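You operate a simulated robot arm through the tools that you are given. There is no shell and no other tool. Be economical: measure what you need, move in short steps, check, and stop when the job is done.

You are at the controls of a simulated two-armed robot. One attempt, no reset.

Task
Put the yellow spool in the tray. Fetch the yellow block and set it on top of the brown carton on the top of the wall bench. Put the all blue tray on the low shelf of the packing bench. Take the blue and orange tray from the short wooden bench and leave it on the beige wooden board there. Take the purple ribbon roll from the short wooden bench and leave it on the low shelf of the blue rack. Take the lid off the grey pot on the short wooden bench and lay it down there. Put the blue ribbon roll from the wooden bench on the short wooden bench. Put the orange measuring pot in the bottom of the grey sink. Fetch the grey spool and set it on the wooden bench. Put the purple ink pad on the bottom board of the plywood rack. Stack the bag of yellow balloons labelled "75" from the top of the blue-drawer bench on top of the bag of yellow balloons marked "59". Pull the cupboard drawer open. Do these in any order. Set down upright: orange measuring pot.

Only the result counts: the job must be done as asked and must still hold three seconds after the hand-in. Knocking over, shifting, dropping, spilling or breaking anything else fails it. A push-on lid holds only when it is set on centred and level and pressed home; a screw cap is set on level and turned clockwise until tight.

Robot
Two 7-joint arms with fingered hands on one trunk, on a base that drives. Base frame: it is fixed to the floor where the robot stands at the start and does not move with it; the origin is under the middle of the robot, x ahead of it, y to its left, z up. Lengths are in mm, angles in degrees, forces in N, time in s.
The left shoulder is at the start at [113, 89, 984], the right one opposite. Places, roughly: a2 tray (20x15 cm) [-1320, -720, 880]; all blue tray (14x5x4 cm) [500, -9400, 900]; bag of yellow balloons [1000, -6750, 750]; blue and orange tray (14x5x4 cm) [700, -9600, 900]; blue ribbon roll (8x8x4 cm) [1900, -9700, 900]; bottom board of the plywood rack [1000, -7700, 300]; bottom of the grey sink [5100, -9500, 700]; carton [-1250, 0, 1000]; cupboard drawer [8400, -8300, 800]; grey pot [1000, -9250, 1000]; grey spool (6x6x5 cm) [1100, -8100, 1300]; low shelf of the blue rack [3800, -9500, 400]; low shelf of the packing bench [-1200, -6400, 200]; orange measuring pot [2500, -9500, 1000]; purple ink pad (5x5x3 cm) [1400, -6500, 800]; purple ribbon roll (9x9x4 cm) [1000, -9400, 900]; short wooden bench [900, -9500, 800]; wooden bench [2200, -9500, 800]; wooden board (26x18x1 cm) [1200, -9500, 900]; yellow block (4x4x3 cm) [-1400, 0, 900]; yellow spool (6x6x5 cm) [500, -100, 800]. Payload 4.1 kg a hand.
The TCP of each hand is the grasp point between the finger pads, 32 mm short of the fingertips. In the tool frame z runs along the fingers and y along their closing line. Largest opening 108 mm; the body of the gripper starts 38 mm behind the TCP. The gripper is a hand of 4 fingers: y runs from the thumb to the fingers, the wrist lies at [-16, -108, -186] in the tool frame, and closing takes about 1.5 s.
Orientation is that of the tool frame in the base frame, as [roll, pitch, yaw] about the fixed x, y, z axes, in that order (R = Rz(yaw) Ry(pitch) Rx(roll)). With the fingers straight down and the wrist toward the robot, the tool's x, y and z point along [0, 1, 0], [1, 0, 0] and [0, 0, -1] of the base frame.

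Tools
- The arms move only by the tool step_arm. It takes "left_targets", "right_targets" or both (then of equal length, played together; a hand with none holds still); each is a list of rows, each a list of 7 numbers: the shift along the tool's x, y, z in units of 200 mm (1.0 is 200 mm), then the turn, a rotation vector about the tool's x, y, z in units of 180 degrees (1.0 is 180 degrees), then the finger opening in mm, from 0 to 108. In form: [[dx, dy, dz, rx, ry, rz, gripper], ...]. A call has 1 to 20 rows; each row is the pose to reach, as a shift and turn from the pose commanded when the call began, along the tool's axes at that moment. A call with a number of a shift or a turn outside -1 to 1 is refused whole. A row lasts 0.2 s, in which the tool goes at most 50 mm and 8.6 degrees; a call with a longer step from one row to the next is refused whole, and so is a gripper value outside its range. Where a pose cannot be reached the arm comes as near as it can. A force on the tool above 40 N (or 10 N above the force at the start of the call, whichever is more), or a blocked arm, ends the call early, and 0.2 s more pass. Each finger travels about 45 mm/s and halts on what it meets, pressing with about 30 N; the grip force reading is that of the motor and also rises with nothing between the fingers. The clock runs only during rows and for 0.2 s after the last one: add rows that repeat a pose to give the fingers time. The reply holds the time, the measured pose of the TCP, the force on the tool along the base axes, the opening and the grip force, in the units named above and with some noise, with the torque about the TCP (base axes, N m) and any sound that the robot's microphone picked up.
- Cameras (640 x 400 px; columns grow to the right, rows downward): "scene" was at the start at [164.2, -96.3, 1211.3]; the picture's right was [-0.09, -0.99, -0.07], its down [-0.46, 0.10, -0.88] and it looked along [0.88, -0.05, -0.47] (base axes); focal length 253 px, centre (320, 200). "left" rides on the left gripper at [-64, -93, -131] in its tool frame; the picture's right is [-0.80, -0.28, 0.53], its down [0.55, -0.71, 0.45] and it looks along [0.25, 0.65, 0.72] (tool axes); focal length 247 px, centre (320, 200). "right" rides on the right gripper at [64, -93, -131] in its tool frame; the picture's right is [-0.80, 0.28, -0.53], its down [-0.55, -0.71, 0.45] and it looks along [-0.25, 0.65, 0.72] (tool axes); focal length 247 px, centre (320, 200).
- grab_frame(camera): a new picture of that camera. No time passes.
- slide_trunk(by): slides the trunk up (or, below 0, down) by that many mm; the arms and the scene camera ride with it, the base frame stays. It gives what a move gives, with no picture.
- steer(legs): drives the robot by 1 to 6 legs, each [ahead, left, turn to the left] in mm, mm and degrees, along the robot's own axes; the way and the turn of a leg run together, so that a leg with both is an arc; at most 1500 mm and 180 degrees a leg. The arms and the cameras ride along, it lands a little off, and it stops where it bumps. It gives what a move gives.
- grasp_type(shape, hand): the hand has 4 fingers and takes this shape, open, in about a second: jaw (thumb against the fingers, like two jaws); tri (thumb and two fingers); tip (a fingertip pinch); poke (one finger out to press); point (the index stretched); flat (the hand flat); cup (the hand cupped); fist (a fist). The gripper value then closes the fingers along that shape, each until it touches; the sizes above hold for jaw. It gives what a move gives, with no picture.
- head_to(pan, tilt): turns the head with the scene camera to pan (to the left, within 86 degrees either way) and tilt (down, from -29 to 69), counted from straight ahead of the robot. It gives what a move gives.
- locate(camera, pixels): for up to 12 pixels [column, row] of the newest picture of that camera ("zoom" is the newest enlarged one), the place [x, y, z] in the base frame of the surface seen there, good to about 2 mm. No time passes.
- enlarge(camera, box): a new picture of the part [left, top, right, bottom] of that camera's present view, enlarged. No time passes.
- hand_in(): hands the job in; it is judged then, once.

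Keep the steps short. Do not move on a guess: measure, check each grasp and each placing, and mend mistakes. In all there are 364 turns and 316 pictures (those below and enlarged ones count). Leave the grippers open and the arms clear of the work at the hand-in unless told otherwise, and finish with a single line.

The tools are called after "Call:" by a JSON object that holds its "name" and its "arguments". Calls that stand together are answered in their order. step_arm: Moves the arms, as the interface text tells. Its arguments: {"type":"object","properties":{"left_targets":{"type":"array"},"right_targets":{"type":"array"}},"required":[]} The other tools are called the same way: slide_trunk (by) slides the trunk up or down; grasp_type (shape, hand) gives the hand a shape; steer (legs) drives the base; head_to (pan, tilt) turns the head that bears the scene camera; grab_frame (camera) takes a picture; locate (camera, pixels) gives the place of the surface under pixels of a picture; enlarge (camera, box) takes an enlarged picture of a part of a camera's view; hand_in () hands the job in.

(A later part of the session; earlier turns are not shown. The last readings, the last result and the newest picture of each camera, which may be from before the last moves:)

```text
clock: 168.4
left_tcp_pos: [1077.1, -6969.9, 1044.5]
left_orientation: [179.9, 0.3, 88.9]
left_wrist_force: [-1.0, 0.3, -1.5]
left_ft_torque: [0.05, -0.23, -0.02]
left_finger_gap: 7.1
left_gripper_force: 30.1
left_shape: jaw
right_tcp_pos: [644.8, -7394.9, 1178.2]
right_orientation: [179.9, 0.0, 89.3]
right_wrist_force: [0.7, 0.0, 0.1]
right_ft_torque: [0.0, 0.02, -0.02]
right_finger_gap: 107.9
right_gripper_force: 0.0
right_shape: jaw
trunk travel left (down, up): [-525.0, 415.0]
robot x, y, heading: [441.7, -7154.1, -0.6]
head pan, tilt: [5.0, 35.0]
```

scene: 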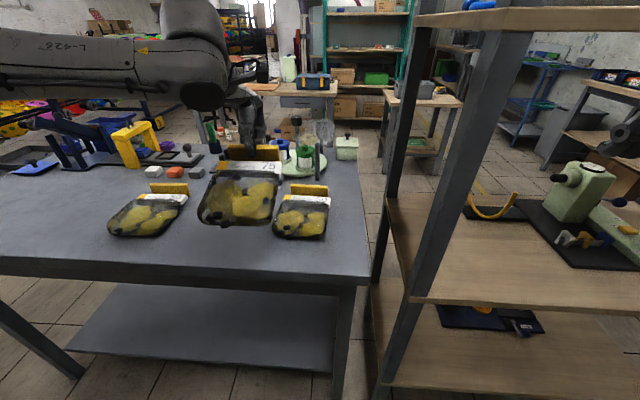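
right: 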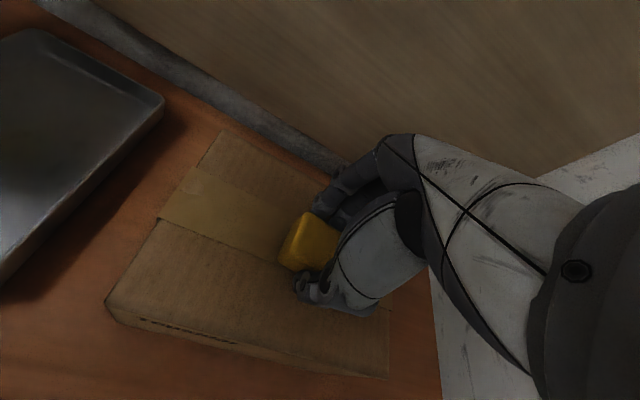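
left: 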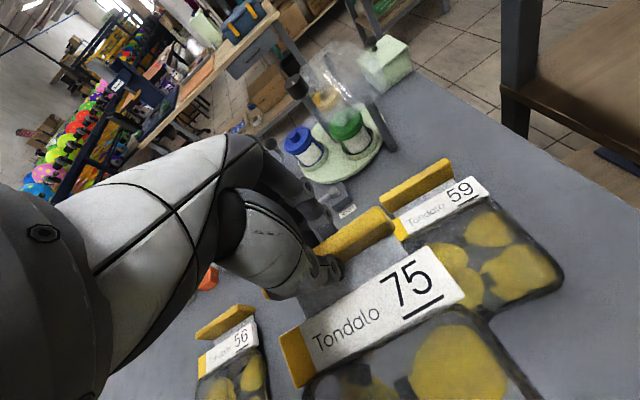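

Now shift -100 mm in y over bag 59, then down to z ≈ 940.

Call:
{"name": "step_arm", "arguments": {"left_targets": [[-0.17, -0.03, 0, 0, 0, 0, 0], [-0.34, -0.06, 0, 0, 0, 0, 0], [-0.5, -0.095, 0, 0, 0, 0, 0], [-0.5, -0.095, 0.15, 0, 0, 0, 0], [-0.5, -0.095, 0.3, 0, 0, 0, 0], [-0.5, -0.095, 0.45, 0, 0, 0, 0], [-0.5, -0.095, 0.5, 0, 0, 0, 0], [-0.5, -0.095, 0.5, 0, 0, 0, 0]]}}

Call:
{"name": "grab_frame", "arguments": {"camera": "scene"}}

Call:
{"name": "grab_frame", "arguments": {"camera": "left"}}

```text
clock: 170.2
left_tcp_pos: [978.5, -7022.5, 963.8]
left_orientation: [179.6, 0.1, 89.0]
left_wrist_force: [-0.1, -0.2, -2.6]
left_ft_torque: [0.0, -0.26, 0.05]
left_finger_gap: 6.8
left_gripper_force: 30.2
left_shape: jaw
left hand out of reach, approached as far as the arm can: row 1, 2, 3, 4, 5, 6, 7, 8
right_tcp_pos: [645.2, -7394.0, 1176.7]
right_orientation: [179.8, -0.2, 89.3]
right_wrist_force: [0.1, -0.2, 0.0]
right_ft_torque: [0.03, 0.01, 0.0]
right_finger_gap: 107.9
right_gripper_force: 0.1
right_shape: jaw
trunk travel left (down, up): [-525.0, 415.0]
robot x, y, heading: [442.6, -7155.5, -0.6]
head pan, tilt: [5.0, 35.0]
```

```text
231 pictures are left
```

scene: 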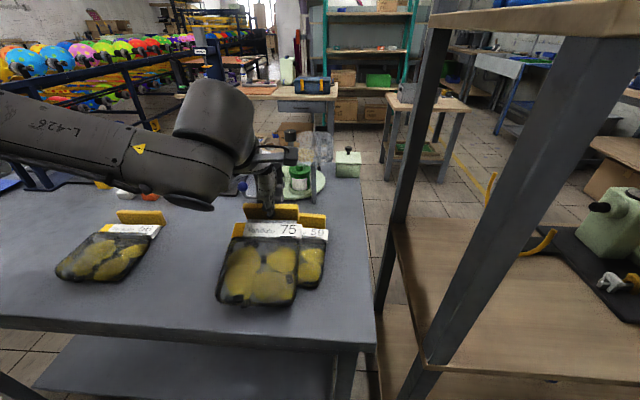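

```text
230 pictures are left
```

left: 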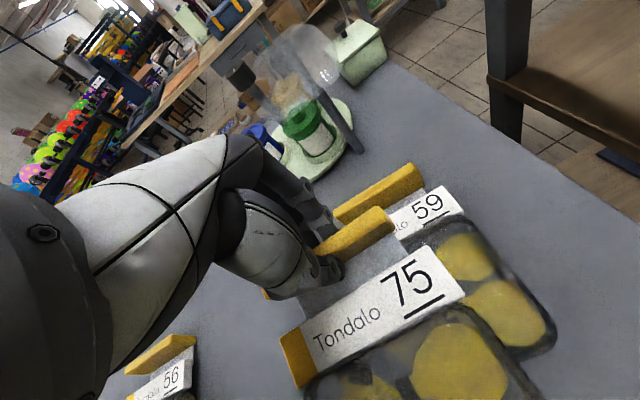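

The left arm is limited crossing the body. I shift the base right 120 mm and ahead 20.

Call:
{"name": "steer", "arguments": {"legs": [[25, -120, 0]]}}

Call:
{"name": "step_arm", "arguments": {"left_targets": [[0.1, 0.1, 0, 0, 0, 0, 0], [0.2, 0.2, 0, 0, 0, 0, 0], [0.3, 0.29, 0, 0, 0, 0, 0], [0.3, 0.29, 0, 0, 0, 0, 0]]}}

Call:
{"name": "grab_frame", "arguments": {"camera": "scene"}}

```text
clock: 171.5
left_tcp_pos: [1001.8, -7143.1, 962.2]
left_orientation: [179.8, 0.2, 89.1]
left_wrist_force: [0.6, -0.3, -1.5]
left_ft_torque: [-0.02, -0.24, 0.06]
left_finger_gap: 6.6
left_gripper_force: 29.8
left_shape: jaw
right_tcp_pos: [668.1, -7514.0, 1178.1]
right_orientation: [179.9, -0.1, 89.3]
right_wrist_force: [0.6, -0.2, 0.4]
right_ft_torque: [0.02, 0.01, -0.01]
right_finger_gap: 107.6
right_gripper_force: 0.0
right_shape: jaw
trunk travel left (down, up): [-525.0, 415.0]
robot x, y, heading: [464.5, -7279.6, -0.6]
head pan, tilt: [5.0, 35.0]
```

```text
clock: 172.5
left_tcp_pos: [1061.8, -7079.5, 963.0]
left_orientation: [179.8, 0.2, 89.1]
left_wrist_force: [-0.2, -0.6, -3.5]
left_ft_torque: [0.01, -0.19, 0.01]
left_finger_gap: 6.7
left_gripper_force: 30.0
left_shape: jaw
right_tcp_pos: [668.9, -7514.3, 1178.2]
right_orientation: [179.9, -0.2, 89.4]
right_wrist_force: [-0.2, 0.2, 0.3]
right_ft_torque: [0.0, 0.02, -0.01]
right_finger_gap: 107.7
right_gripper_force: 0.0
right_shape: jaw
trunk travel left (down, up): [-525.0, 415.0]
robot x, y, heading: [468.5, -7273.3, -0.8]
head pan, tilt: [5.0, 35.0]
```

```text
229 pictures are left
```

scene: 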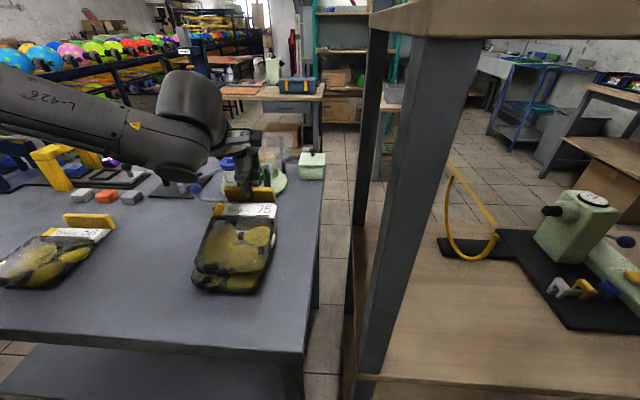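

Over bag 59. I lower to just above contact and look.

Call:
{"name": "step_arm", "arguments": {"left_targets": [[0.04, 0, 0.05, 0, 0, 0, 0], [0.04, 0, 0.1, 0, 0, 0, 0], [0.04, 0, 0.15, 0, 0, 0, 0], [0.04, 0, 0.18, 0, 0, 0, 0], [0.04, 0, 0.18, 0, 0, 0, 0]]}}

Call:
{"name": "enlarge", "arguments": {"camera": "scene", "box": [160, 170, 320, 310]}}

Call:
{"name": "grab_frame", "arguments": {"camera": "left"}}

```text
clock: 173.7
left_tcp_pos: [1060.9, -7073.7, 926.5]
left_orientation: [179.8, 0.2, 89.0]
left_wrist_force: [-0.2, 0.7, -0.4]
left_ft_torque: [-0.01, 0.05, -0.05]
left_finger_gap: 6.8
left_gripper_force: 29.9
left_shape: jaw
right_tcp_pos: [668.6, -7514.1, 1178.7]
right_orientation: [179.9, -0.1, 89.3]
right_wrist_force: [0.3, 0.5, -0.8]
right_ft_torque: [-0.04, 0.01, 0.03]
right_finger_gap: 107.7
right_gripper_force: 0.1
right_shape: jaw
trunk travel left (down, up): [-525.0, 415.0]
robot x, y, heading: [466.0, -7275.9, -0.4]
head pan, tilt: [5.0, 35.0]
```

```text
2.86 times, centred on (240, 240) of scene
```

zoom: 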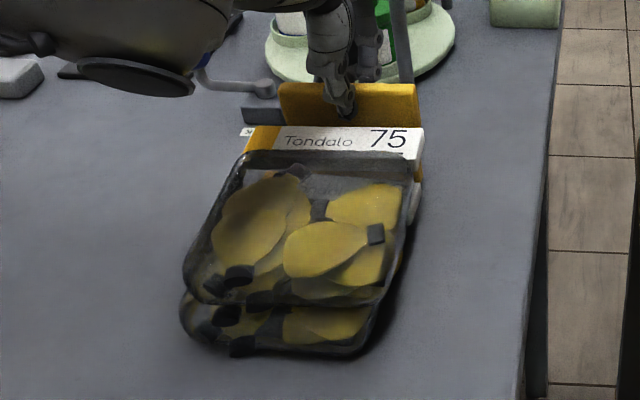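

```text
227 pictures are left
```

left: 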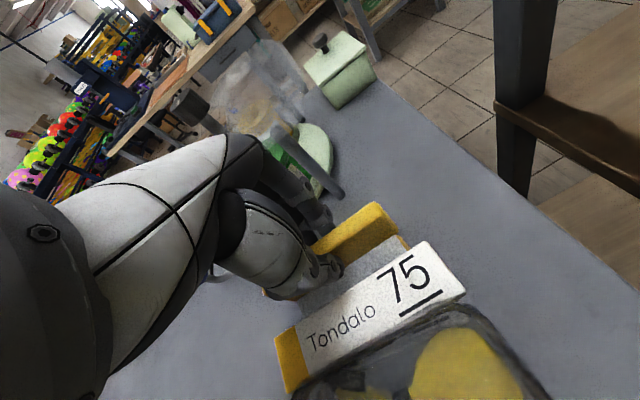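

The bag's weight is now carried. I open to 32 and lift away.

Call:
{"name": "step_arm", "arguments": {"left_targets": [[0, 0, 0.01, 0, 0, 0, 10], [0, 0, 0.01, 0, 0, 0, 20], [0, 0, 0.01, 0, 0, 0, 30], [0, 0, 0.01, 0, 0, 0, 30], [0, 0, -0.05, 0, 0, 0, 30], [0, 0, -0.15, 0, 0, 0, 30], [0, 0, -0.3, 0, 0, 0, 30], [0, 0, -0.5, 0, 0, 0, 30], [0, 0, -0.7, 0, 0, 0, 60], [0, 0, -0.9, 0, 0, 0, 108], [0, 0, -0.9, 0, 0, 0, 108]]}}

Call:
{"name": "enlarge", "arguments": {"camera": "scene", "box": [120, 130, 360, 310]}}

Call:
{"name": "grab_frame", "arguments": {"camera": "left"}}

```text
clock: 176.1
left_tcp_pos: [1060.3, -7073.4, 1108.7]
left_orientation: [179.8, 0.2, 88.9]
left_wrist_force: [0.4, -0.3, 0.3]
left_ft_torque: [-0.02, -0.02, 0.01]
left_finger_gap: 98.7
left_gripper_force: 0.1
left_shape: jaw
right_tcp_pos: [668.5, -7514.4, 1177.5]
right_orientation: [179.9, -0.1, 89.4]
right_wrist_force: [0.3, 0.7, 0.3]
right_ft_torque: [0.01, 0.03, 0.0]
right_finger_gap: 107.6
right_gripper_force: 0.1
right_shape: jaw
trunk travel left (down, up): [-525.0, 415.0]
robot x, y, heading: [466.0, -7276.1, -0.5]
head pan, tilt: [5.0, 35.0]
```

```text
2.22 times, centred on (240, 220) of scene
```

zoom: 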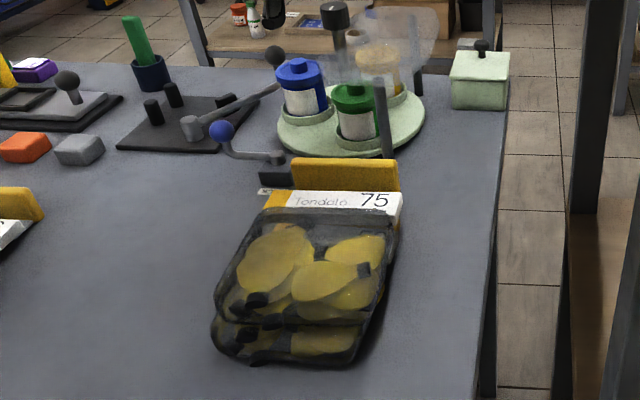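

```text
225 pictures are left
```

left: 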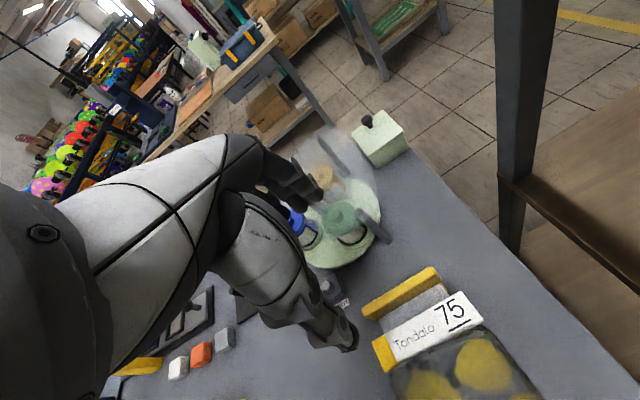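

Bag 75 lies on bag 59. Now the ink pad: I back off a bit and move along the bench to y ≈ -6700 to look.

Call:
{"name": "steer", "arguments": {"legs": [[-60, 0, 0], [0, 500, 0]]}}

Call:
{"name": "slide_trunk", "arguments": {"by": 150}}

Call:
{"name": "head_to", "arguments": {"pan": 15, "tilt": 30}}

Call:
{"name": "grab_frame", "arguments": {"camera": "scene"}}

```text
clock: 179.6
left_tcp_pos: [998.3, -6557.1, 1109.9]
left_orientation: [179.7, 0.2, 89.8]
left_wrist_force: [0.3, 0.4, 0.1]
left_ft_torque: [0.02, 0.01, 0.0]
left_finger_gap: 107.7
left_gripper_force: 0.0
left_shape: jaw
right_tcp_pos: [611.7, -7003.6, 1178.0]
right_orientation: [179.8, -0.2, 90.2]
right_wrist_force: [-0.2, -0.7, 0.1]
right_ft_torque: [0.0, 0.02, 0.01]
right_finger_gap: 107.7
right_gripper_force: 0.1
right_shape: jaw
trunk travel left (down, up): [-525.0, 415.0]
robot x, y, heading: [404.7, -6764.6, 0.3]
head pan, tilt: [5.0, 35.0]
```

```text
clock: 181.4
left_tcp_pos: [998.3, -6557.9, 1258.0]
left_orientation: [179.8, 0.1, 89.8]
left_wrist_force: [-0.8, -0.2, 0.4]
left_ft_torque: [-0.01, -0.03, 0.02]
left_finger_gap: 107.7
left_gripper_force: 0.0
left_shape: jaw
right_tcp_pos: [611.6, -7003.5, 1327.6]
right_orientation: [179.9, -0.1, 90.1]
right_wrist_force: [0.6, 0.2, -0.7]
right_ft_torque: [0.01, -0.01, 0.0]
right_finger_gap: 107.8
right_gripper_force: 0.0
right_shape: jaw
trunk travel left (down, up): [-675.0, 265.0]
robot x, y, heading: [406.4, -6767.7, -0.2]
head pan, tilt: [5.0, 35.0]
```

```text
clock: 182.1
left_tcp_pos: [997.7, -6557.9, 1258.9]
left_orientation: [179.8, 0.2, 89.8]
left_wrist_force: [0.0, -0.1, -0.1]
left_ft_torque: [-0.02, 0.01, 0.0]
left_finger_gap: 107.8
left_gripper_force: 0.1
left_shape: jaw
right_tcp_pos: [613.0, -7003.8, 1327.8]
right_orientation: [179.9, -0.1, 90.2]
right_wrist_force: [0.0, 0.8, -0.3]
right_ft_torque: [-0.03, -0.03, -0.04]
right_finger_gap: 107.7
right_gripper_force: 0.0
right_shape: jaw
trunk travel left (down, up): [-675.0, 265.0]
robot x, y, heading: [407.1, -6765.0, 0.3]
head pan, tilt: [15.0, 30.0]
```

```text
224 pictures are left
```

scene: 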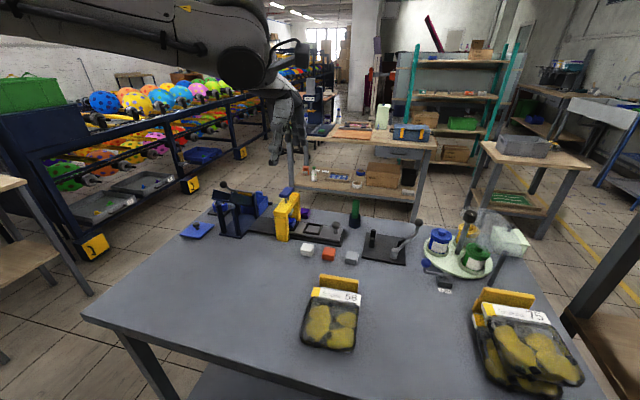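

The purple pad shows at about (305,213). I enlarge and measure.

Call:
{"name": "enlarge", "arguments": {"camera": "scene", "box": [210, 170, 410, 280]}}

Call:
{"name": "locate", "arguments": {"camera": "scene", "pixels": [[305, 213], [308, 218], [288, 190], [295, 235], [255, 195], [320, 235], [435, 210], [500, 245], [300, 165], [420, 215], [190, 180], [85, 320]]}}

```text
3.20 times, centred on (310, 225) of scene
```

zoom: 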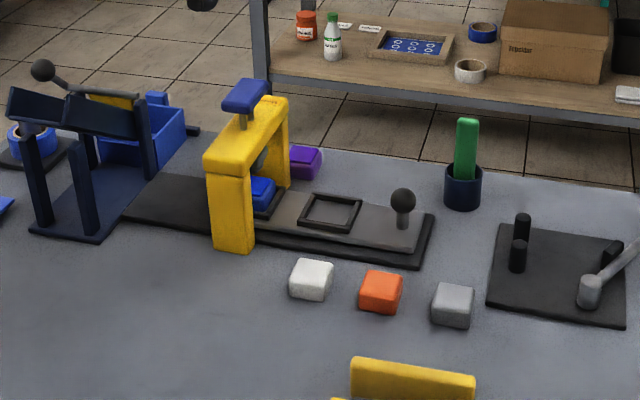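

```text
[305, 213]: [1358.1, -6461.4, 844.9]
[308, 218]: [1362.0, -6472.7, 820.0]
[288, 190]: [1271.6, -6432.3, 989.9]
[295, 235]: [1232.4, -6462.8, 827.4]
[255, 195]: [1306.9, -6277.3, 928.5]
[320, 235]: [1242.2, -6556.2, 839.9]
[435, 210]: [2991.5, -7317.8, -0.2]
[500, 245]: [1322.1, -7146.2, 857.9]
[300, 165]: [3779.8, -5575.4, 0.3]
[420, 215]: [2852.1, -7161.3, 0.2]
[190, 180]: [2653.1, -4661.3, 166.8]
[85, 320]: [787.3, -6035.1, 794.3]
```

The pad is at about (1380,-6460), behind the clamp; best reached from the far side. I check the free floor around the bench's north end.

Call:
{"name": "locate", "arguments": {"camera": "scene", "pixels": [[90, 292], [60, 195], [100, 255], [195, 188], [240, 158], [290, 175], [415, 218], [430, 150], [288, 140], [25, 250], [150, 240], [230, 185]]}}

Call:
{"name": "head_to", "arguments": {"pan": 55, "tilt": 30}}

Call:
{"name": "grab_frame", "arguments": {"camera": "scene"}}

```text
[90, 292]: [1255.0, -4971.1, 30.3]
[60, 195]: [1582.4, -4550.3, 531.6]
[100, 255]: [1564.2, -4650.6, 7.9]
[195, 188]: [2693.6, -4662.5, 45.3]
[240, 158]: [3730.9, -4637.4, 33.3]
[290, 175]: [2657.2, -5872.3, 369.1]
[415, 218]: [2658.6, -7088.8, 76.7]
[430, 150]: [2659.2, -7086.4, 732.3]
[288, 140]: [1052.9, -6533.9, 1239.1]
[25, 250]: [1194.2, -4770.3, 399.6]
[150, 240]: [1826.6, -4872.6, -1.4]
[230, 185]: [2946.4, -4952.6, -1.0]
```

```text
clock: 183.2
left_tcp_pos: [998.1, -6557.7, 1257.7]
left_orientation: [179.9, 0.2, 89.8]
left_wrist_force: [-0.1, -0.4, 0.1]
left_ft_torque: [-0.01, 0.04, -0.01]
left_finger_gap: 107.8
left_gripper_force: 0.0
left_shape: jaw
right_tcp_pos: [612.0, -7003.6, 1328.9]
right_orientation: [180.0, -0.1, 90.2]
right_wrist_force: [0.3, -0.5, 0.6]
right_ft_torque: [0.0, 0.01, 0.01]
right_finger_gap: 107.6
right_gripper_force: 0.1
right_shape: jaw
trunk travel left (down, up): [-675.0, 265.0]
robot x, y, heading: [404.2, -6763.0, 0.4]
head pan, tilt: [55.0, 30.0]
```

```text
222 pictures are left
```

scene: 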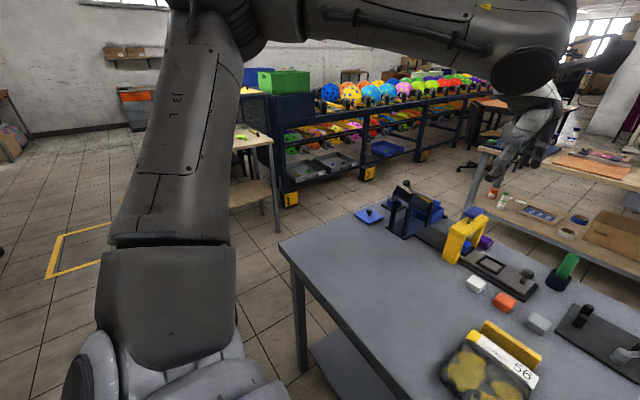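

There is a corridor at y ≈ -5480 and free floor behind the bench up to x 2650. I tuck the left hand and drive around.

Call:
{"name": "step_arm", "arguments": {"left_targets": [[0, -0.2, 0, 0, 0, 0, 108], [0, -0.4, 0, 0, 0, 0, 108], [0, -0.6, 0, 0, 0, 0, 108], [0, -0.8, 0, 0, 0, 0, 108]]}}

Call:
{"name": "steer", "arguments": {"legs": [[0, 1280, 0], [1500, 0, 0]]}}

Call:
{"name": "head_to", "arguments": {"pan": -60, "tilt": 30}}

Call:
{"name": "grab_frame", "arguments": {"camera": "scene"}}

```text
clock: 184.2
left_tcp_pos: [831.7, -6557.7, 1258.0]
left_orientation: [179.6, 0.2, 89.8]
left_wrist_force: [0.0, -0.2, 0.3]
left_ft_torque: [0.0, -0.02, 0.0]
left_finger_gap: 108.0
left_gripper_force: 0.0
left_shape: jaw
right_tcp_pos: [609.9, -7003.3, 1328.1]
right_orientation: [179.7, -0.1, 90.0]
right_wrist_force: [-0.1, -0.5, 0.1]
right_ft_torque: [-0.01, -0.01, 0.01]
right_finger_gap: 107.8
right_gripper_force: 0.0
right_shape: jaw
trunk travel left (down, up): [-675.0, 265.0]
robot x, y, heading: [404.9, -6768.0, 0.1]
head pan, tilt: [55.0, 30.0]
```

```text
clock: 198.0
left_tcp_pos: [2368.2, -5190.6, 1257.5]
left_orientation: [179.8, 0.2, 92.4]
left_wrist_force: [0.0, -0.2, 0.2]
left_ft_torque: [0.01, -0.02, 0.03]
left_finger_gap: 107.7
left_gripper_force: 0.0
left_shape: jaw
right_tcp_pos: [2164.8, -5646.5, 1327.2]
right_orientation: [179.7, -0.1, 93.0]
right_wrist_force: [0.6, -0.4, 1.0]
right_ft_torque: [0.03, -0.02, -0.05]
right_finger_gap: 107.5
right_gripper_force: 0.1
right_shape: jaw
trunk travel left (down, up): [-675.0, 265.0]
robot x, y, heading: [1950.6, -5418.1, 2.9]
head pan, tilt: [55.0, 30.0]
```

```text
clock: 199.9
left_tcp_pos: [2366.9, -5192.2, 1258.1]
left_orientation: [179.7, 0.2, 92.4]
left_wrist_force: [-0.1, -0.4, -0.3]
left_ft_torque: [0.0, -0.02, -0.01]
left_finger_gap: 107.7
left_gripper_force: 0.1
left_shape: jaw
right_tcp_pos: [2165.1, -5645.7, 1327.3]
right_orientation: [179.8, -0.1, 92.8]
right_wrist_force: [-0.8, 0.6, 0.3]
right_ft_torque: [-0.02, -0.01, -0.01]
right_finger_gap: 107.8
right_gripper_force: 0.1
right_shape: jaw
trunk travel left (down, up): [-675.0, 265.0]
robot x, y, heading: [1948.3, -5418.9, 2.8]
head pan, tilt: [-60.0, 30.0]
```

```text
221 pictures are left
```

scene: 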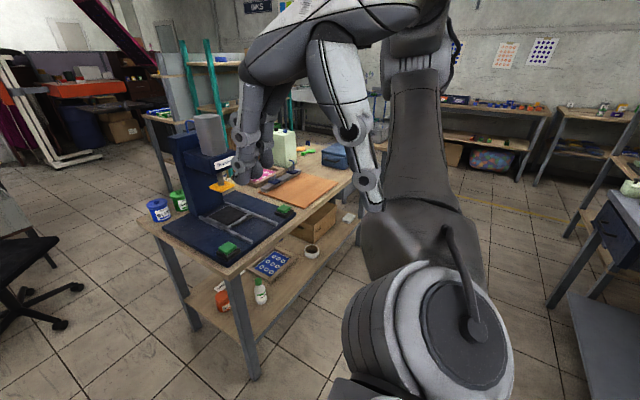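

Free. I go right 850 mm (into the space behind the bench) and turn around to face it.

Call:
{"name": "steer", "arguments": {"legs": [[0, -850, 0], [0, 0, 177]]}}

Call:
{"name": "head_to", "arguments": {"pan": 8, "tilt": 40}}

Call:
{"name": "grab_frame", "arguments": {"camera": "scene"}}

```text
clock: 211.4
left_tcp_pos: [1552.1, -6434.5, 1257.1]
left_orientation: [179.8, 0.2, -94.2]
left_wrist_force: [-0.9, 0.3, -0.1]
left_ft_torque: [-0.02, -0.02, -0.01]
left_finger_gap: 107.6
left_gripper_force: 0.0
left_shape: jaw
right_tcp_pos: [1805.8, -6006.5, 1327.4]
right_orientation: [179.8, -0.1, -93.8]
right_wrist_force: [0.0, -0.8, 0.4]
right_ft_torque: [-0.02, 0.01, -0.03]
right_finger_gap: 108.0
right_gripper_force: 0.1
right_shape: jaw
trunk travel left (down, up): [-675.0, 265.0]
robot x, y, heading: [1993.9, -6259.1, 175.9]
head pan, tilt: [-60.0, 30.0]
```

```text
clock: 212.8
left_tcp_pos: [1551.2, -6434.0, 1257.7]
left_orientation: [179.8, 0.3, -94.2]
left_wrist_force: [0.0, -0.5, -0.3]
left_ft_torque: [-0.02, 0.02, 0.0]
left_finger_gap: 107.9
left_gripper_force: 0.1
left_shape: jaw
right_tcp_pos: [1805.2, -6007.1, 1328.1]
right_orientation: [179.9, -0.1, -93.9]
right_wrist_force: [-0.5, 0.3, 0.3]
right_ft_torque: [-0.01, 0.0, -0.01]
right_finger_gap: 107.9
right_gripper_force: 0.0
right_shape: jaw
trunk travel left (down, up): [-675.0, 265.0]
robot x, y, heading: [1995.7, -6256.9, 176.0]
head pan, tilt: [8.0, 40.0]
```

```text
220 pictures are left
```

scene: 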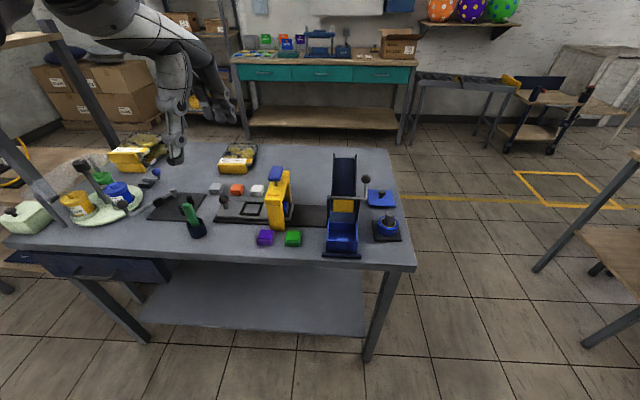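

Call:
{"name": "enlarge", "arguments": {"camera": "scene", "box": [215, 165, 345, 265]}}

Call:
{"name": "locate", "arguments": {"camera": "scene", "pixels": [[265, 237], [259, 233], [273, 233], [265, 245], [293, 237], [280, 220], [280, 175], [270, 262], [335, 240], [245, 205]]}}

```text
4.00 times, centred on (280, 215) of scene
```

zoom: 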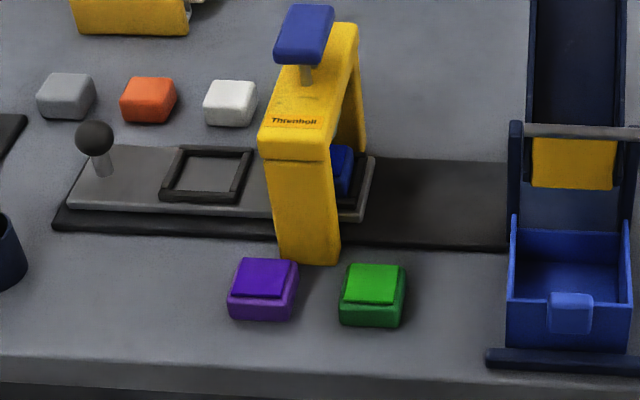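

```text
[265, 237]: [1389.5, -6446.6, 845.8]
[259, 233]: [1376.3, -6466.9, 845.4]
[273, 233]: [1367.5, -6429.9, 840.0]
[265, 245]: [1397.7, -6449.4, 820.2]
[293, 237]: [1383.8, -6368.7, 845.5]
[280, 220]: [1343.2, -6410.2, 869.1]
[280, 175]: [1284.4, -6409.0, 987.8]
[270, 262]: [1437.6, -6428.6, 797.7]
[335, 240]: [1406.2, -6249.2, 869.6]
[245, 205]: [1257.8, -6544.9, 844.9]
```

Pad centre ≈ (1374,-6449), top z 846, green pad beside it, clamp column behind. Best is the right hand closing along y with the thumb between the pads. I reposition to about (1896,-6215) heading -140.

Call:
{"name": "steer", "arguments": {"legs": [[103, -35, 0], [0, 0, 44]]}}

Call:
{"name": "slide_trunk", "arguments": {"by": -150}}

```text
clock: 216.1
left_tcp_pos: [1704.5, -6652.3, 1257.7]
left_orientation: [179.8, 0.2, -49.5]
left_wrist_force: [-0.4, 0.3, 0.5]
left_ft_torque: [0.01, 0.01, 0.0]
left_finger_gap: 107.7
left_gripper_force: 0.1
left_shape: jaw
right_tcp_pos: [1583.6, -6169.3, 1327.5]
right_orientation: [179.8, -0.1, -49.2]
right_wrist_force: [0.5, -0.2, -0.2]
right_ft_torque: [-0.05, -0.02, -0.03]
right_finger_gap: 107.8
right_gripper_force: 0.1
right_shape: jaw
trunk travel left (down, up): [-675.0, 265.0]
robot x, y, heading: [1893.8, -6211.7, -139.1]
head pan, tilt: [8.0, 40.0]
```

```text
clock: 217.8
left_tcp_pos: [1705.1, -6652.7, 1108.4]
left_orientation: [179.8, 0.2, -49.6]
left_wrist_force: [-1.0, -0.4, 0.0]
left_ft_torque: [-0.02, -0.01, 0.02]
left_finger_gap: 107.9
left_gripper_force: 0.1
left_shape: jaw
right_tcp_pos: [1583.9, -6168.4, 1178.9]
right_orientation: [179.8, -0.1, -49.2]
right_wrist_force: [0.3, -1.0, 0.1]
right_ft_torque: [0.01, -0.02, -0.02]
right_finger_gap: 107.7
right_gripper_force: 0.1
right_shape: jaw
trunk travel left (down, up): [-525.0, 415.0]
robot x, y, heading: [1896.0, -6217.6, -139.2]
head pan, tilt: [8.0, 40.0]
```

Call:
{"name": "step_arm", "arguments": {"right_targets": [[0.03, 0.12, 0.035, 0, 0, -0.039, 100], [0.06, 0.24, 0.07, 0, 0, -0.078, 90], [0.09, 0.36, 0.1, 0, 0, -0.117, 85], [0.12, 0.48, 0.14, 0, 0, -0.156, 80], [0.15, 0.6, 0.18, 0, 0, -0.195, 76], [0.18, 0.72, 0.21, 0, 0, -0.234, 76], [0.205, 0.84, 0.25, 0, 0, -0.273, 76], [0.205, 0.84, 0.25, 0, 0, -0.273, 76]]}}

Call:
{"name": "step_arm", "arguments": {"right_targets": [[-0.1, 0.14, 0, 0, 0, 0, 76], [-0.2, 0.28, 0, 0, 0, 0, 76], [-0.3, 0.42, 0, 0, 0, 0, 76], [-0.4, 0.56, 0, 0, 0, 0, 76], [-0.5, 0.7, 0, 0, 0, 0, 76], [-0.5, 0.7, 0, 0, 0, 0, 76]]}}

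Call:
{"name": "grab_frame", "arguments": {"camera": "right"}}

Call:
{"name": "grab_frame", "arguments": {"camera": "scene"}}

```text
clock: 219.6
left_tcp_pos: [1705.9, -6652.2, 1110.2]
left_orientation: [179.9, 0.2, -49.6]
left_wrist_force: [-0.1, -0.2, 0.4]
left_ft_torque: [-0.03, -0.01, 0.01]
left_finger_gap: 107.6
left_gripper_force: 0.1
left_shape: jaw
right_tcp_pos: [1483.9, -6309.8, 1127.6]
right_orientation: [179.8, 0.2, -0.2]
right_wrist_force: [0.6, 0.5, 0.3]
right_ft_torque: [-0.01, 0.02, -0.01]
right_finger_gap: 76.4
right_gripper_force: 0.0
right_shape: jaw
trunk travel left (down, up): [-525.0, 415.0]
robot x, y, heading: [1895.1, -6216.0, -139.2]
head pan, tilt: [8.0, 40.0]
```

```text
clock: 221.0
left_tcp_pos: [1705.2, -6652.7, 1107.2]
left_orientation: [179.8, 0.2, -49.7]
left_wrist_force: [0.3, -0.5, -0.3]
left_ft_torque: [-0.02, 0.0, -0.01]
left_finger_gap: 108.0
left_gripper_force: 0.0
left_shape: jaw
right_tcp_pos: [1384.3, -6449.8, 1131.8]
right_orientation: [179.8, 0.1, -0.2]
right_wrist_force: [-0.1, 0.5, 0.0]
right_ft_torque: [-0.03, 0.0, -0.01]
right_finger_gap: 76.3
right_gripper_force: 0.0
right_shape: jaw
trunk travel left (down, up): [-525.0, 415.0]
robot x, y, heading: [1893.8, -6217.7, -139.2]
head pan, tilt: [8.0, 40.0]
```

```text
218 pictures are left
```

right: 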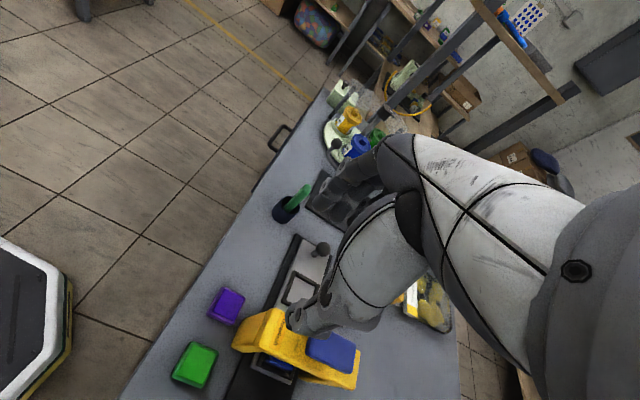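

```text
217 pictures are left
```

scene: 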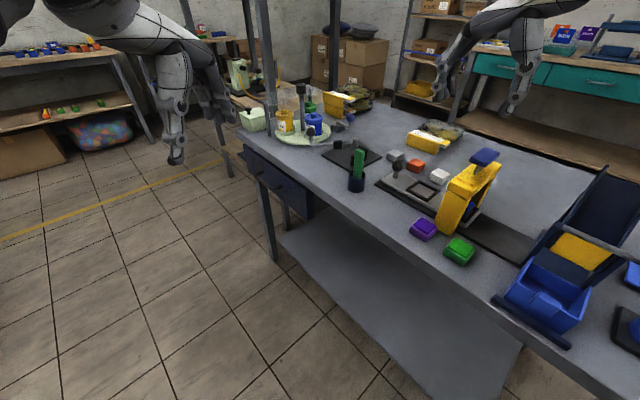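

Call:
{"name": "locate", "arguments": {"camera": "right", "pixels": [[227, 303], [212, 312], [221, 291], [242, 297], [233, 320], [195, 365], [205, 347], [245, 335]]}}

Call:
{"name": "enlarge", "arguments": {"camera": "right", "box": [160, 270, 320, 390]}}

```text
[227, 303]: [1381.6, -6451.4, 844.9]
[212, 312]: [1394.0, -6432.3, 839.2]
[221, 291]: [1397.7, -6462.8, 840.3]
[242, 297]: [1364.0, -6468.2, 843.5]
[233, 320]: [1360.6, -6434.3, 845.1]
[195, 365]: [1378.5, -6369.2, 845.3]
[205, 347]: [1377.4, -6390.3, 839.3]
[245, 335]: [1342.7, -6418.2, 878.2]
```

```text
3.33 times, centred on (240, 330) of right
```

zoom: 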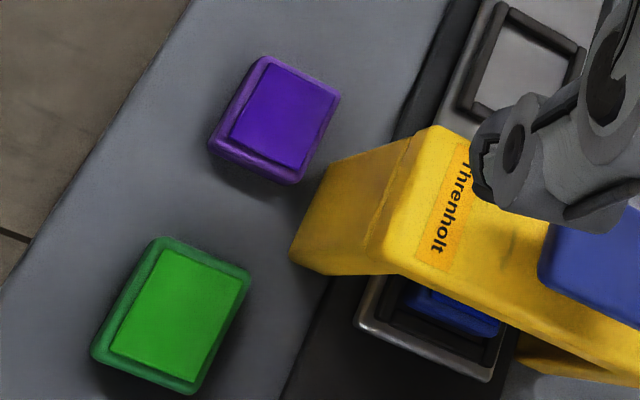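

Pad centre (1379,-6450). I descend 190 with the fingers at 72.

Call:
{"name": "step_arm", "arguments": {"right_targets": [[0.01, 0, 0.2, 0, 0, 0, 72], [0.01, 0, 0.4, 0, 0, 0, 72], [0.01, 0, 0.6, 0, 0, 0, 72], [0.01, 0, 0.8, 0, 0, 0, 72], [0.01, 0, 0.95, 0, 0, 0, 72], [0.01, 0, 0.95, 0, 0, 0, 72]]}}

Call:
{"name": "grab_frame", "arguments": {"camera": "right"}}

Call:
{"name": "enlarge", "arguments": {"camera": "scene", "box": [360, 110, 540, 290]}}

```text
clock: 222.4
left_tcp_pos: [1703.4, -6652.5, 1107.7]
left_orientation: [179.8, 0.2, -49.5]
left_wrist_force: [-0.2, 0.5, 0.3]
left_ft_torque: [0.04, 0.01, 0.01]
left_finger_gap: 107.8
left_gripper_force: 0.1
left_shape: jaw
right_tcp_pos: [1385.5, -6453.4, 939.3]
right_orientation: [179.8, 0.0, -0.1]
right_wrist_force: [0.1, -0.9, 0.0]
right_ft_torque: [-0.02, -0.03, 0.0]
right_finger_gap: 72.3
right_gripper_force: 0.0
right_shape: jaw
trunk travel left (down, up): [-525.0, 415.0]
robot x, y, heading: [1896.0, -6214.7, -139.3]
head pan, tilt: [8.0, 40.0]
```

```text
215 pictures are left
```

right: 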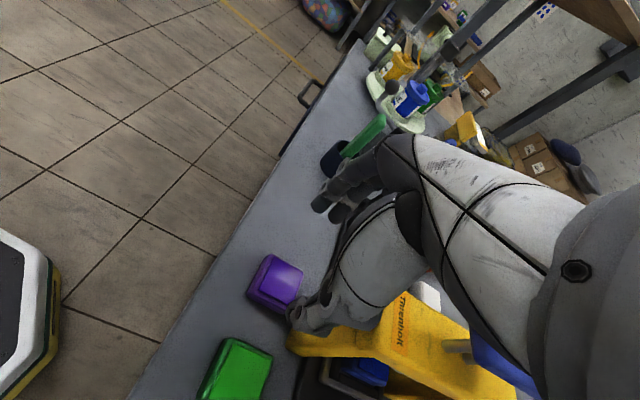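

```text
2.22 times, centred on (450, 200) of scene
```

zoom: 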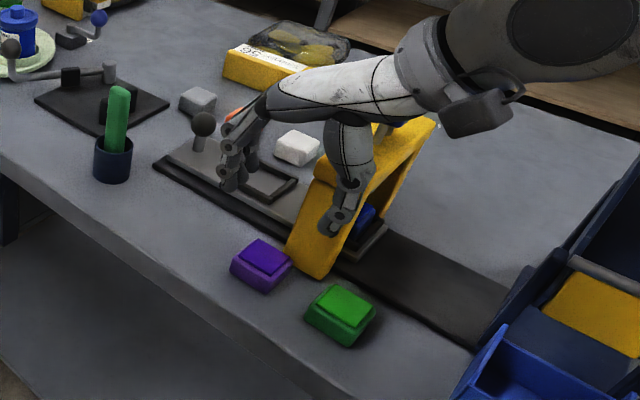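

The way down is free. I descend slowly to z 856.

Call:
{"name": "step_arm", "arguments": {"right_targets": [[0, -0.015, 0.1, 0, 0, 0, 72], [0, -0.015, 0.2, 0, 0, 0, 72], [0, -0.015, 0.3, 0, 0, 0, 72], [0, -0.015, 0.38, 0, 0, 0, 72], [0, -0.015, 0.415, 0, 0, 0, 72], [0, -0.015, 0.415, 0, 0, 0, 72]]}}

Call:
{"name": "enlarge", "arguments": {"camera": "right", "box": [220, 200, 420, 360]}}

Call:
{"name": "enlarge", "arguments": {"camera": "scene", "box": [360, 140, 520, 280]}}

```text
clock: 223.8
left_tcp_pos: [1705.7, -6652.2, 1108.4]
left_orientation: [179.8, 0.2, -49.5]
left_wrist_force: [0.0, 0.8, -0.8]
left_ft_torque: [0.01, 0.02, 0.01]
left_finger_gap: 108.0
left_gripper_force: 0.2
left_shape: jaw
right_tcp_pos: [1385.1, -6450.0, 857.6]
right_orientation: [179.8, 0.1, -0.1]
right_wrist_force: [0.5, 0.0, 0.5]
right_ft_torque: [0.02, 0.02, -0.01]
right_finger_gap: 72.4
right_gripper_force: 0.0
right_shape: jaw
trunk travel left (down, up): [-525.0, 415.0]
robot x, y, heading: [1898.2, -6213.8, -139.5]
head pan, tilt: [8.0, 40.0]
```

```text
2.50 times, centred on (320, 280) of right
```

zoom: 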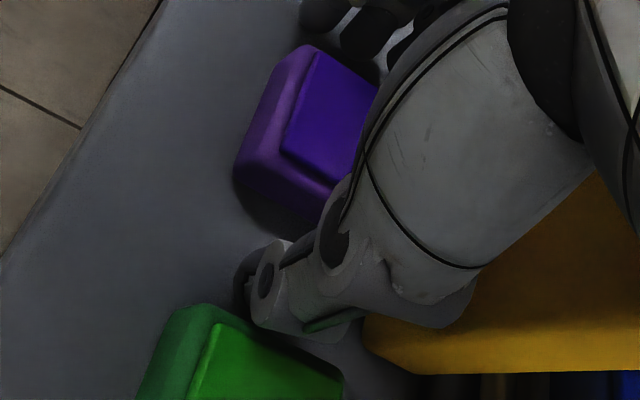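

```text
2.86 times, centred on (440, 210) of scene
```

zoom: 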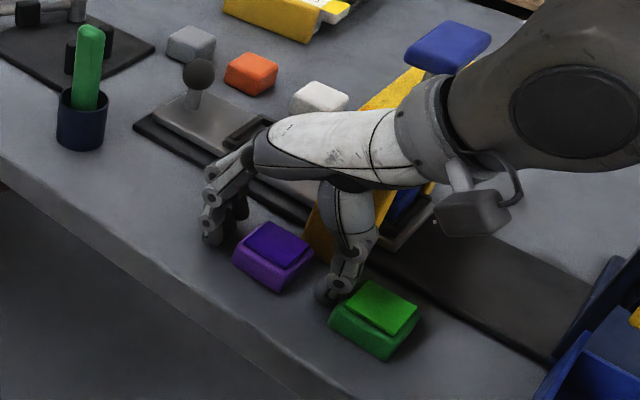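

Thumb between the pads, fingers outside. Close.

Call:
{"name": "step_arm", "arguments": {"right_targets": [[0, 0, 0, 0, 0, 0, 55], [0, 0, 0, 0, 0, 0, 40], [0, 0, 0, 0, 0, 0, 25], [0, 0, 0, 0, 0, 0, 10], [0, 0, 0, 0, 0, 0, 10], [0, 0, 0, 0, 0, 0, 10], [0, 0, 0, 0, 0, 0, 10]]}}

Call:
{"name": "enlarge", "arguments": {"camera": "scene", "box": [360, 140, 520, 280]}}

```text
clock: 225.4
left_tcp_pos: [1704.5, -6653.1, 1108.3]
left_orientation: [179.7, 0.3, -49.6]
left_wrist_force: [0.1, 0.4, -0.1]
left_ft_torque: [0.01, 0.0, 0.04]
left_finger_gap: 107.8
left_gripper_force: 0.0
left_shape: jaw
right_tcp_pos: [1385.1, -6449.8, 857.6]
right_orientation: [179.8, 0.0, -0.1]
right_wrist_force: [-0.8, -0.4, 0.9]
right_ft_torque: [-0.05, 0.01, -0.02]
right_finger_gap: 38.9
right_gripper_force: 30.1
right_shape: jaw
trunk travel left (down, up): [-525.0, 415.0]
robot x, y, heading: [1893.1, -6217.4, -139.2]
head pan, tilt: [8.0, 40.0]
```

```text
2.86 times, centred on (440, 210) of scene
```

zoom: 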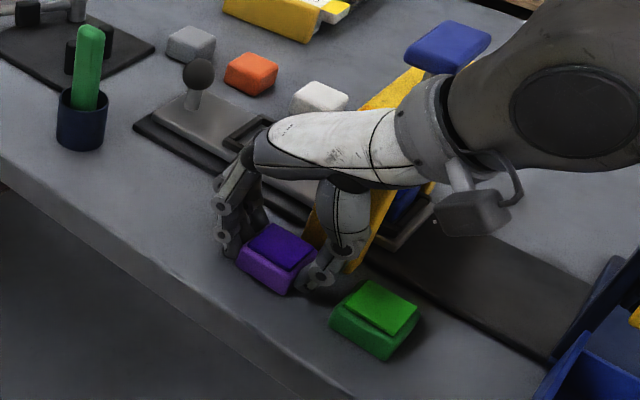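

Held at 38.9 mm. Lift straight up 190, then back toward the robot.

Call:
{"name": "step_arm", "arguments": {"right_targets": [[0, 0, -0.1, 0, 0, 0, 10], [0, 0, -0.3, 0, 0, 0, 10], [0, 0, -0.5, 0, 0, 0, 10], [0, 0, -0.7, 0, 0, 0, 10], [0, 0, -0.9, 0, 0, 0, 10], [0, 0, -1.0, 0, 0, 0, 10], [0.15, 0, -1.0, 0, 0, 0, 10], [0.3, 0, -1.0, 0, 0, 0.03, 10], [0.45, 0, -1.0, 0, 0, 0.07, 10], [0.6, -0.05, -1.0, 0, 0, 0.11, 10], [0.7, -0.1, -1.0, 0, 0, 0.15, 10]]}}

Call:
{"name": "grab_frame", "arguments": {"camera": "right"}}

Call:
{"name": "grab_frame", "arguments": {"camera": "scene"}}

```text
clock: 227.8
left_tcp_pos: [1704.2, -6651.5, 1107.3]
left_orientation: [179.8, 0.2, -49.6]
left_wrist_force: [-0.2, 0.1, -0.1]
left_ft_torque: [0.05, 0.01, 0.0]
left_finger_gap: 107.6
left_gripper_force: 0.0
left_shape: jaw
right_tcp_pos: [1526.5, -6427.5, 1056.0]
right_orientation: [179.8, 0.0, -27.2]
right_wrist_force: [0.3, -0.1, -0.8]
right_ft_torque: [0.01, -0.06, -0.02]
right_finger_gap: 38.4
right_gripper_force: 30.0
right_shape: jaw
trunk travel left (down, up): [-525.0, 415.0]
robot x, y, heading: [1893.7, -6215.6, -139.2]
head pan, tilt: [8.0, 40.0]
```

```text
210 pictures are left
```

right: 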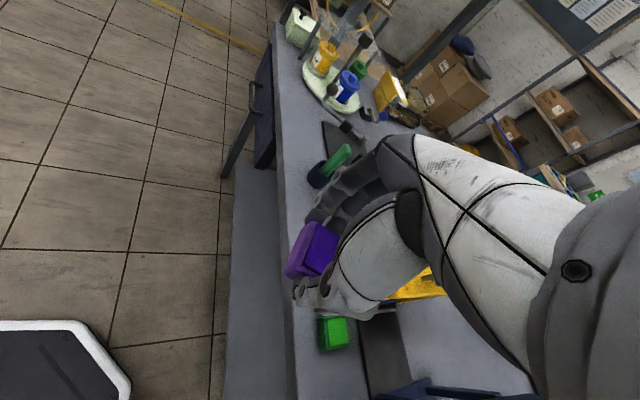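

```text
209 pictures are left
```

scene: 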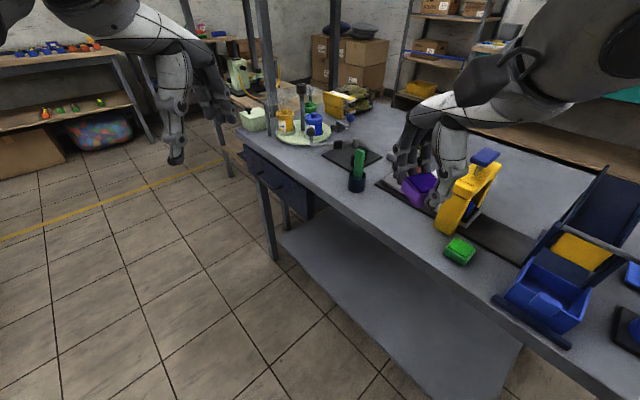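

The pad is held. I look toward the rack from this side.

Call:
{"name": "head_to", "arguments": {"pan": 40, "tilt": 20}}

Call:
{"name": "grab_frame", "arguments": {"camera": "scene"}}

```text
clock: 228.8
left_tcp_pos: [1703.3, -6652.7, 1108.8]
left_orientation: [179.8, 0.2, -49.6]
left_wrist_force: [0.5, -0.2, -1.3]
left_ft_torque: [-0.01, 0.01, -0.02]
left_finger_gap: 107.8
left_gripper_force: 0.0
left_shape: jaw
right_tcp_pos: [1524.9, -6427.5, 1055.8]
right_orientation: [179.9, 0.1, -26.9]
right_wrist_force: [-0.1, 1.0, -1.2]
right_ft_torque: [0.01, 0.02, -0.02]
right_finger_gap: 38.6
right_gripper_force: 29.8
right_shape: jaw
trunk travel left (down, up): [-525.0, 415.0]
robot x, y, heading: [1893.3, -6215.0, -139.2]
head pan, tilt: [40.0, 20.0]
```

```text
208 pictures are left
```

scene: 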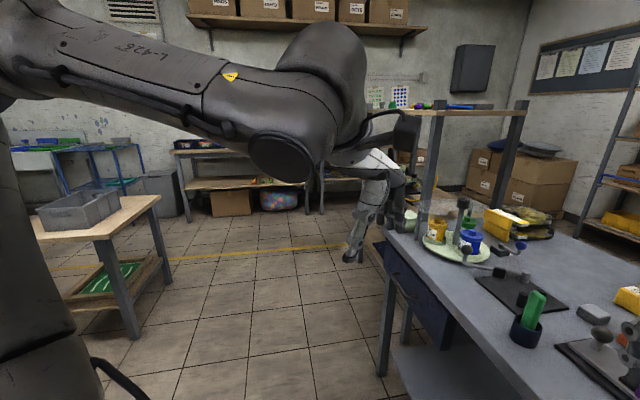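

Call:
{"name": "locate", "arguments": {"camera": "scene", "pixels": [[135, 330], [155, 205], [165, 285], [345, 250], [300, 205], [200, 215], [430, 175], [520, 140], [430, 108], [380, 370], [260, 260], [160, 195]]}}

```text
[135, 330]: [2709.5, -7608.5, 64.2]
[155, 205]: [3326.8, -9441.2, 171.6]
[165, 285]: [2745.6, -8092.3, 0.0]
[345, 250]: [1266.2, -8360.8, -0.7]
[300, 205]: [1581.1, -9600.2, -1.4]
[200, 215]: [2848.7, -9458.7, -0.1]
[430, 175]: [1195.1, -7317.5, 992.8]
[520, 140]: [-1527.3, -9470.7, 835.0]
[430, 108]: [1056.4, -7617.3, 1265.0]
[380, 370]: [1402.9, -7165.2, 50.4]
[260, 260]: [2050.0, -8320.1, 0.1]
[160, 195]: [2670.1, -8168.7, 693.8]
```

Free floor behind the rack (x 1220–2670). I turn to face -x, back off a bit and slide left to y ≈ -7700.

Call:
{"name": "steer", "arguments": {"legs": [[-130, 0, 0], [0, 0, -41], [0, 1400, 0]]}}

Call:
{"name": "head_to", "arguments": {"pan": 0, "tilt": 35}}

Call:
{"name": "grab_frame", "arguments": {"camera": "scene"}}

```text
clock: 238.6
left_tcp_pos: [1533.3, -7729.4, 1106.5]
left_orientation: [179.8, 0.2, -91.9]
left_wrist_force: [0.2, 0.8, 0.2]
left_ft_torque: [0.02, 0.03, 0.02]
left_finger_gap: 107.8
left_gripper_force: 0.0
left_shape: jaw
right_tcp_pos: [1552.0, -7442.4, 1054.7]
right_orientation: [179.7, 0.0, -69.3]
right_wrist_force: [-0.7, -0.5, -1.1]
right_ft_torque: [0.0, -0.02, 0.0]
right_finger_gap: 38.5
right_gripper_force: 29.7
right_shape: jaw
trunk travel left (down, up): [-525.0, 415.0]
robot x, y, heading: [1966.2, -7535.7, 178.2]
head pan, tilt: [40.0, 20.0]
```

```text
clock: 239.6
left_tcp_pos: [1532.5, -7729.3, 1108.2]
left_orientation: [179.7, 0.2, -91.9]
left_wrist_force: [-0.7, -0.2, -0.3]
left_ft_torque: [0.0, -0.04, 0.02]
left_finger_gap: 107.8
left_gripper_force: 0.0
left_shape: jaw
right_tcp_pos: [1551.5, -7441.7, 1055.2]
right_orientation: [179.9, 0.0, -69.4]
right_wrist_force: [-0.7, -0.4, -0.3]
right_ft_torque: [0.02, 0.03, -0.01]
right_finger_gap: 38.7
right_gripper_force: 30.1
right_shape: jaw
trunk travel left (down, up): [-525.0, 415.0]
robot x, y, heading: [1967.5, -7532.9, 178.4]
head pan, tilt: [0.0, 35.0]
```

```text
207 pictures are left
```

scene: 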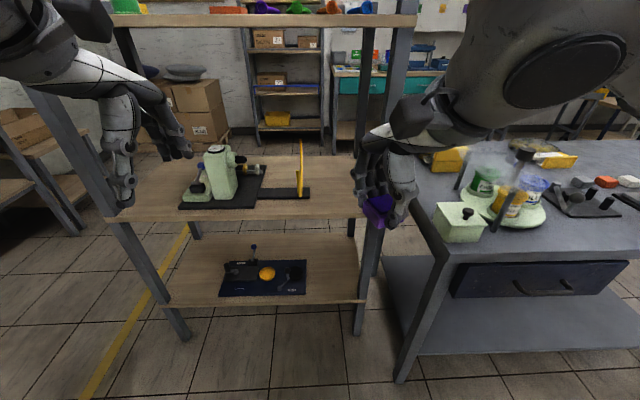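

Call:
{"name": "locate", "arguments": {"camera": "scene", "pixels": [[335, 285], [335, 260], [310, 295], [220, 295], [180, 300], [355, 300], [190, 270], [300, 215], [360, 215], [260, 300], [305, 265], [430, 5]]}}

Call:
{"name": "enlarge", "arguments": {"camera": "scene", "box": [60, 0, 440, 60]}}

```text
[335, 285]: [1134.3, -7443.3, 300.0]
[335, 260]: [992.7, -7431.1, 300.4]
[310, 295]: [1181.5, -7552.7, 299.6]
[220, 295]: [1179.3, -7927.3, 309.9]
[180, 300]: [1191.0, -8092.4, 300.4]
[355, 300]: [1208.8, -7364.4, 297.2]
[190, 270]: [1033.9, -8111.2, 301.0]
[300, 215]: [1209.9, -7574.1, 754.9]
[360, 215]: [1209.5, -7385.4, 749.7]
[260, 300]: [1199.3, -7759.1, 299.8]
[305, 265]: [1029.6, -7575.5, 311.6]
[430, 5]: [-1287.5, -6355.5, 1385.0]
```

```text
1.68 times, centred on (250, 30) of scene
```

zoom: 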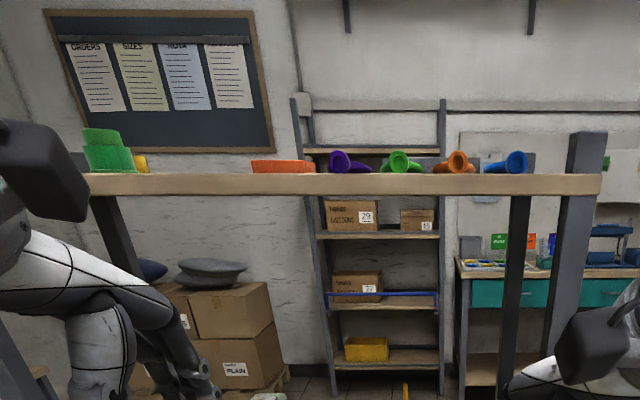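

Bottom board z 300, free at (1150,-7455). I pull the left hand back, lower the trunk by 450, then approach.

Call:
{"name": "step_arm", "arguments": {"left_targets": [[0, -0.2, 0, 0, 0, 0, 108], [0, -0.4, 0, 0, 0, 0, 108], [0, -0.6, 0, 0, 0, 0, 108]], "right_targets": [[0, 0, 0, 0, 0, 0.04, 10], [0, 0, 0, 0, 0, 0.08, 10], [0, 0, 0, 0, 0, 0.115, 10]]}}

Call:
{"name": "slide_trunk", "arguments": {"by": -450}}

Call:
{"name": "steer", "arguments": {"legs": [[0, 90, 0], [200, 0, 0]]}}

Call:
{"name": "grab_frame", "arguments": {"camera": "scene"}}

```text
clock: 240.4
left_tcp_pos: [1639.1, -7743.8, 1137.4]
left_orientation: [-179.4, 0.2, -91.4]
left_wrist_force: [1.5, 0.6, 2.2]
left_ft_torque: [-0.1, 0.18, 0.0]
left_finger_gap: 107.7
left_gripper_force: 0.0
left_shape: jaw
left hand out of reach, approached as far as the arm can: row 2, 3
right_tcp_pos: [1549.2, -7444.1, 1055.5]
right_orientation: [179.9, 0.0, -90.3]
right_wrist_force: [-0.5, -1.3, -1.6]
right_ft_torque: [0.0, -0.07, 0.0]
right_finger_gap: 38.4
right_gripper_force: 29.9
right_shape: jaw
trunk travel left (down, up): [-525.0, 415.0]
robot x, y, heading: [1966.7, -7535.5, 178.7]
head pan, tilt: [0.0, 35.0]
```

```text
refused: -450 is not a number from -400 to 400
```

```text
clock: 242.8
left_tcp_pos: [1434.0, -7825.1, 1140.5]
left_orientation: [179.9, 0.2, -91.7]
left_wrist_force: [-0.2, -0.7, 0.3]
left_ft_torque: [0.01, -0.03, 0.0]
left_finger_gap: 107.7
left_gripper_force: 0.0
left_shape: jaw
right_tcp_pos: [1341.5, -7529.1, 1055.3]
right_orientation: [179.8, -0.2, -89.9]
right_wrist_force: [0.0, -1.0, -0.1]
right_ft_torque: [0.0, 0.0, 0.01]
right_finger_gap: 38.3
right_gripper_force: 29.9
right_shape: jaw
trunk travel left (down, up): [-525.0, 415.0]
robot x, y, heading: [1760.4, -7618.7, 178.7]
head pan, tilt: [0.0, 35.0]
```

```text
205 pictures are left
```

scene: 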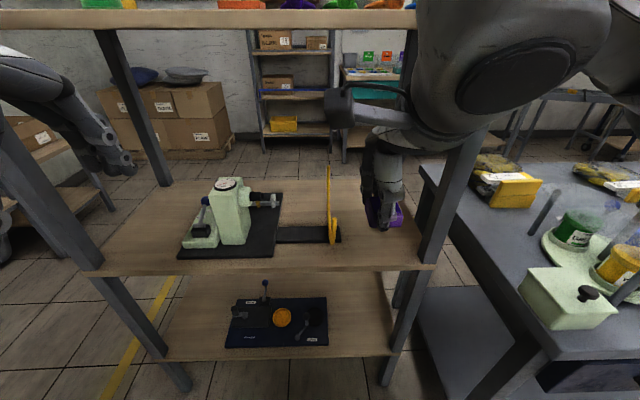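

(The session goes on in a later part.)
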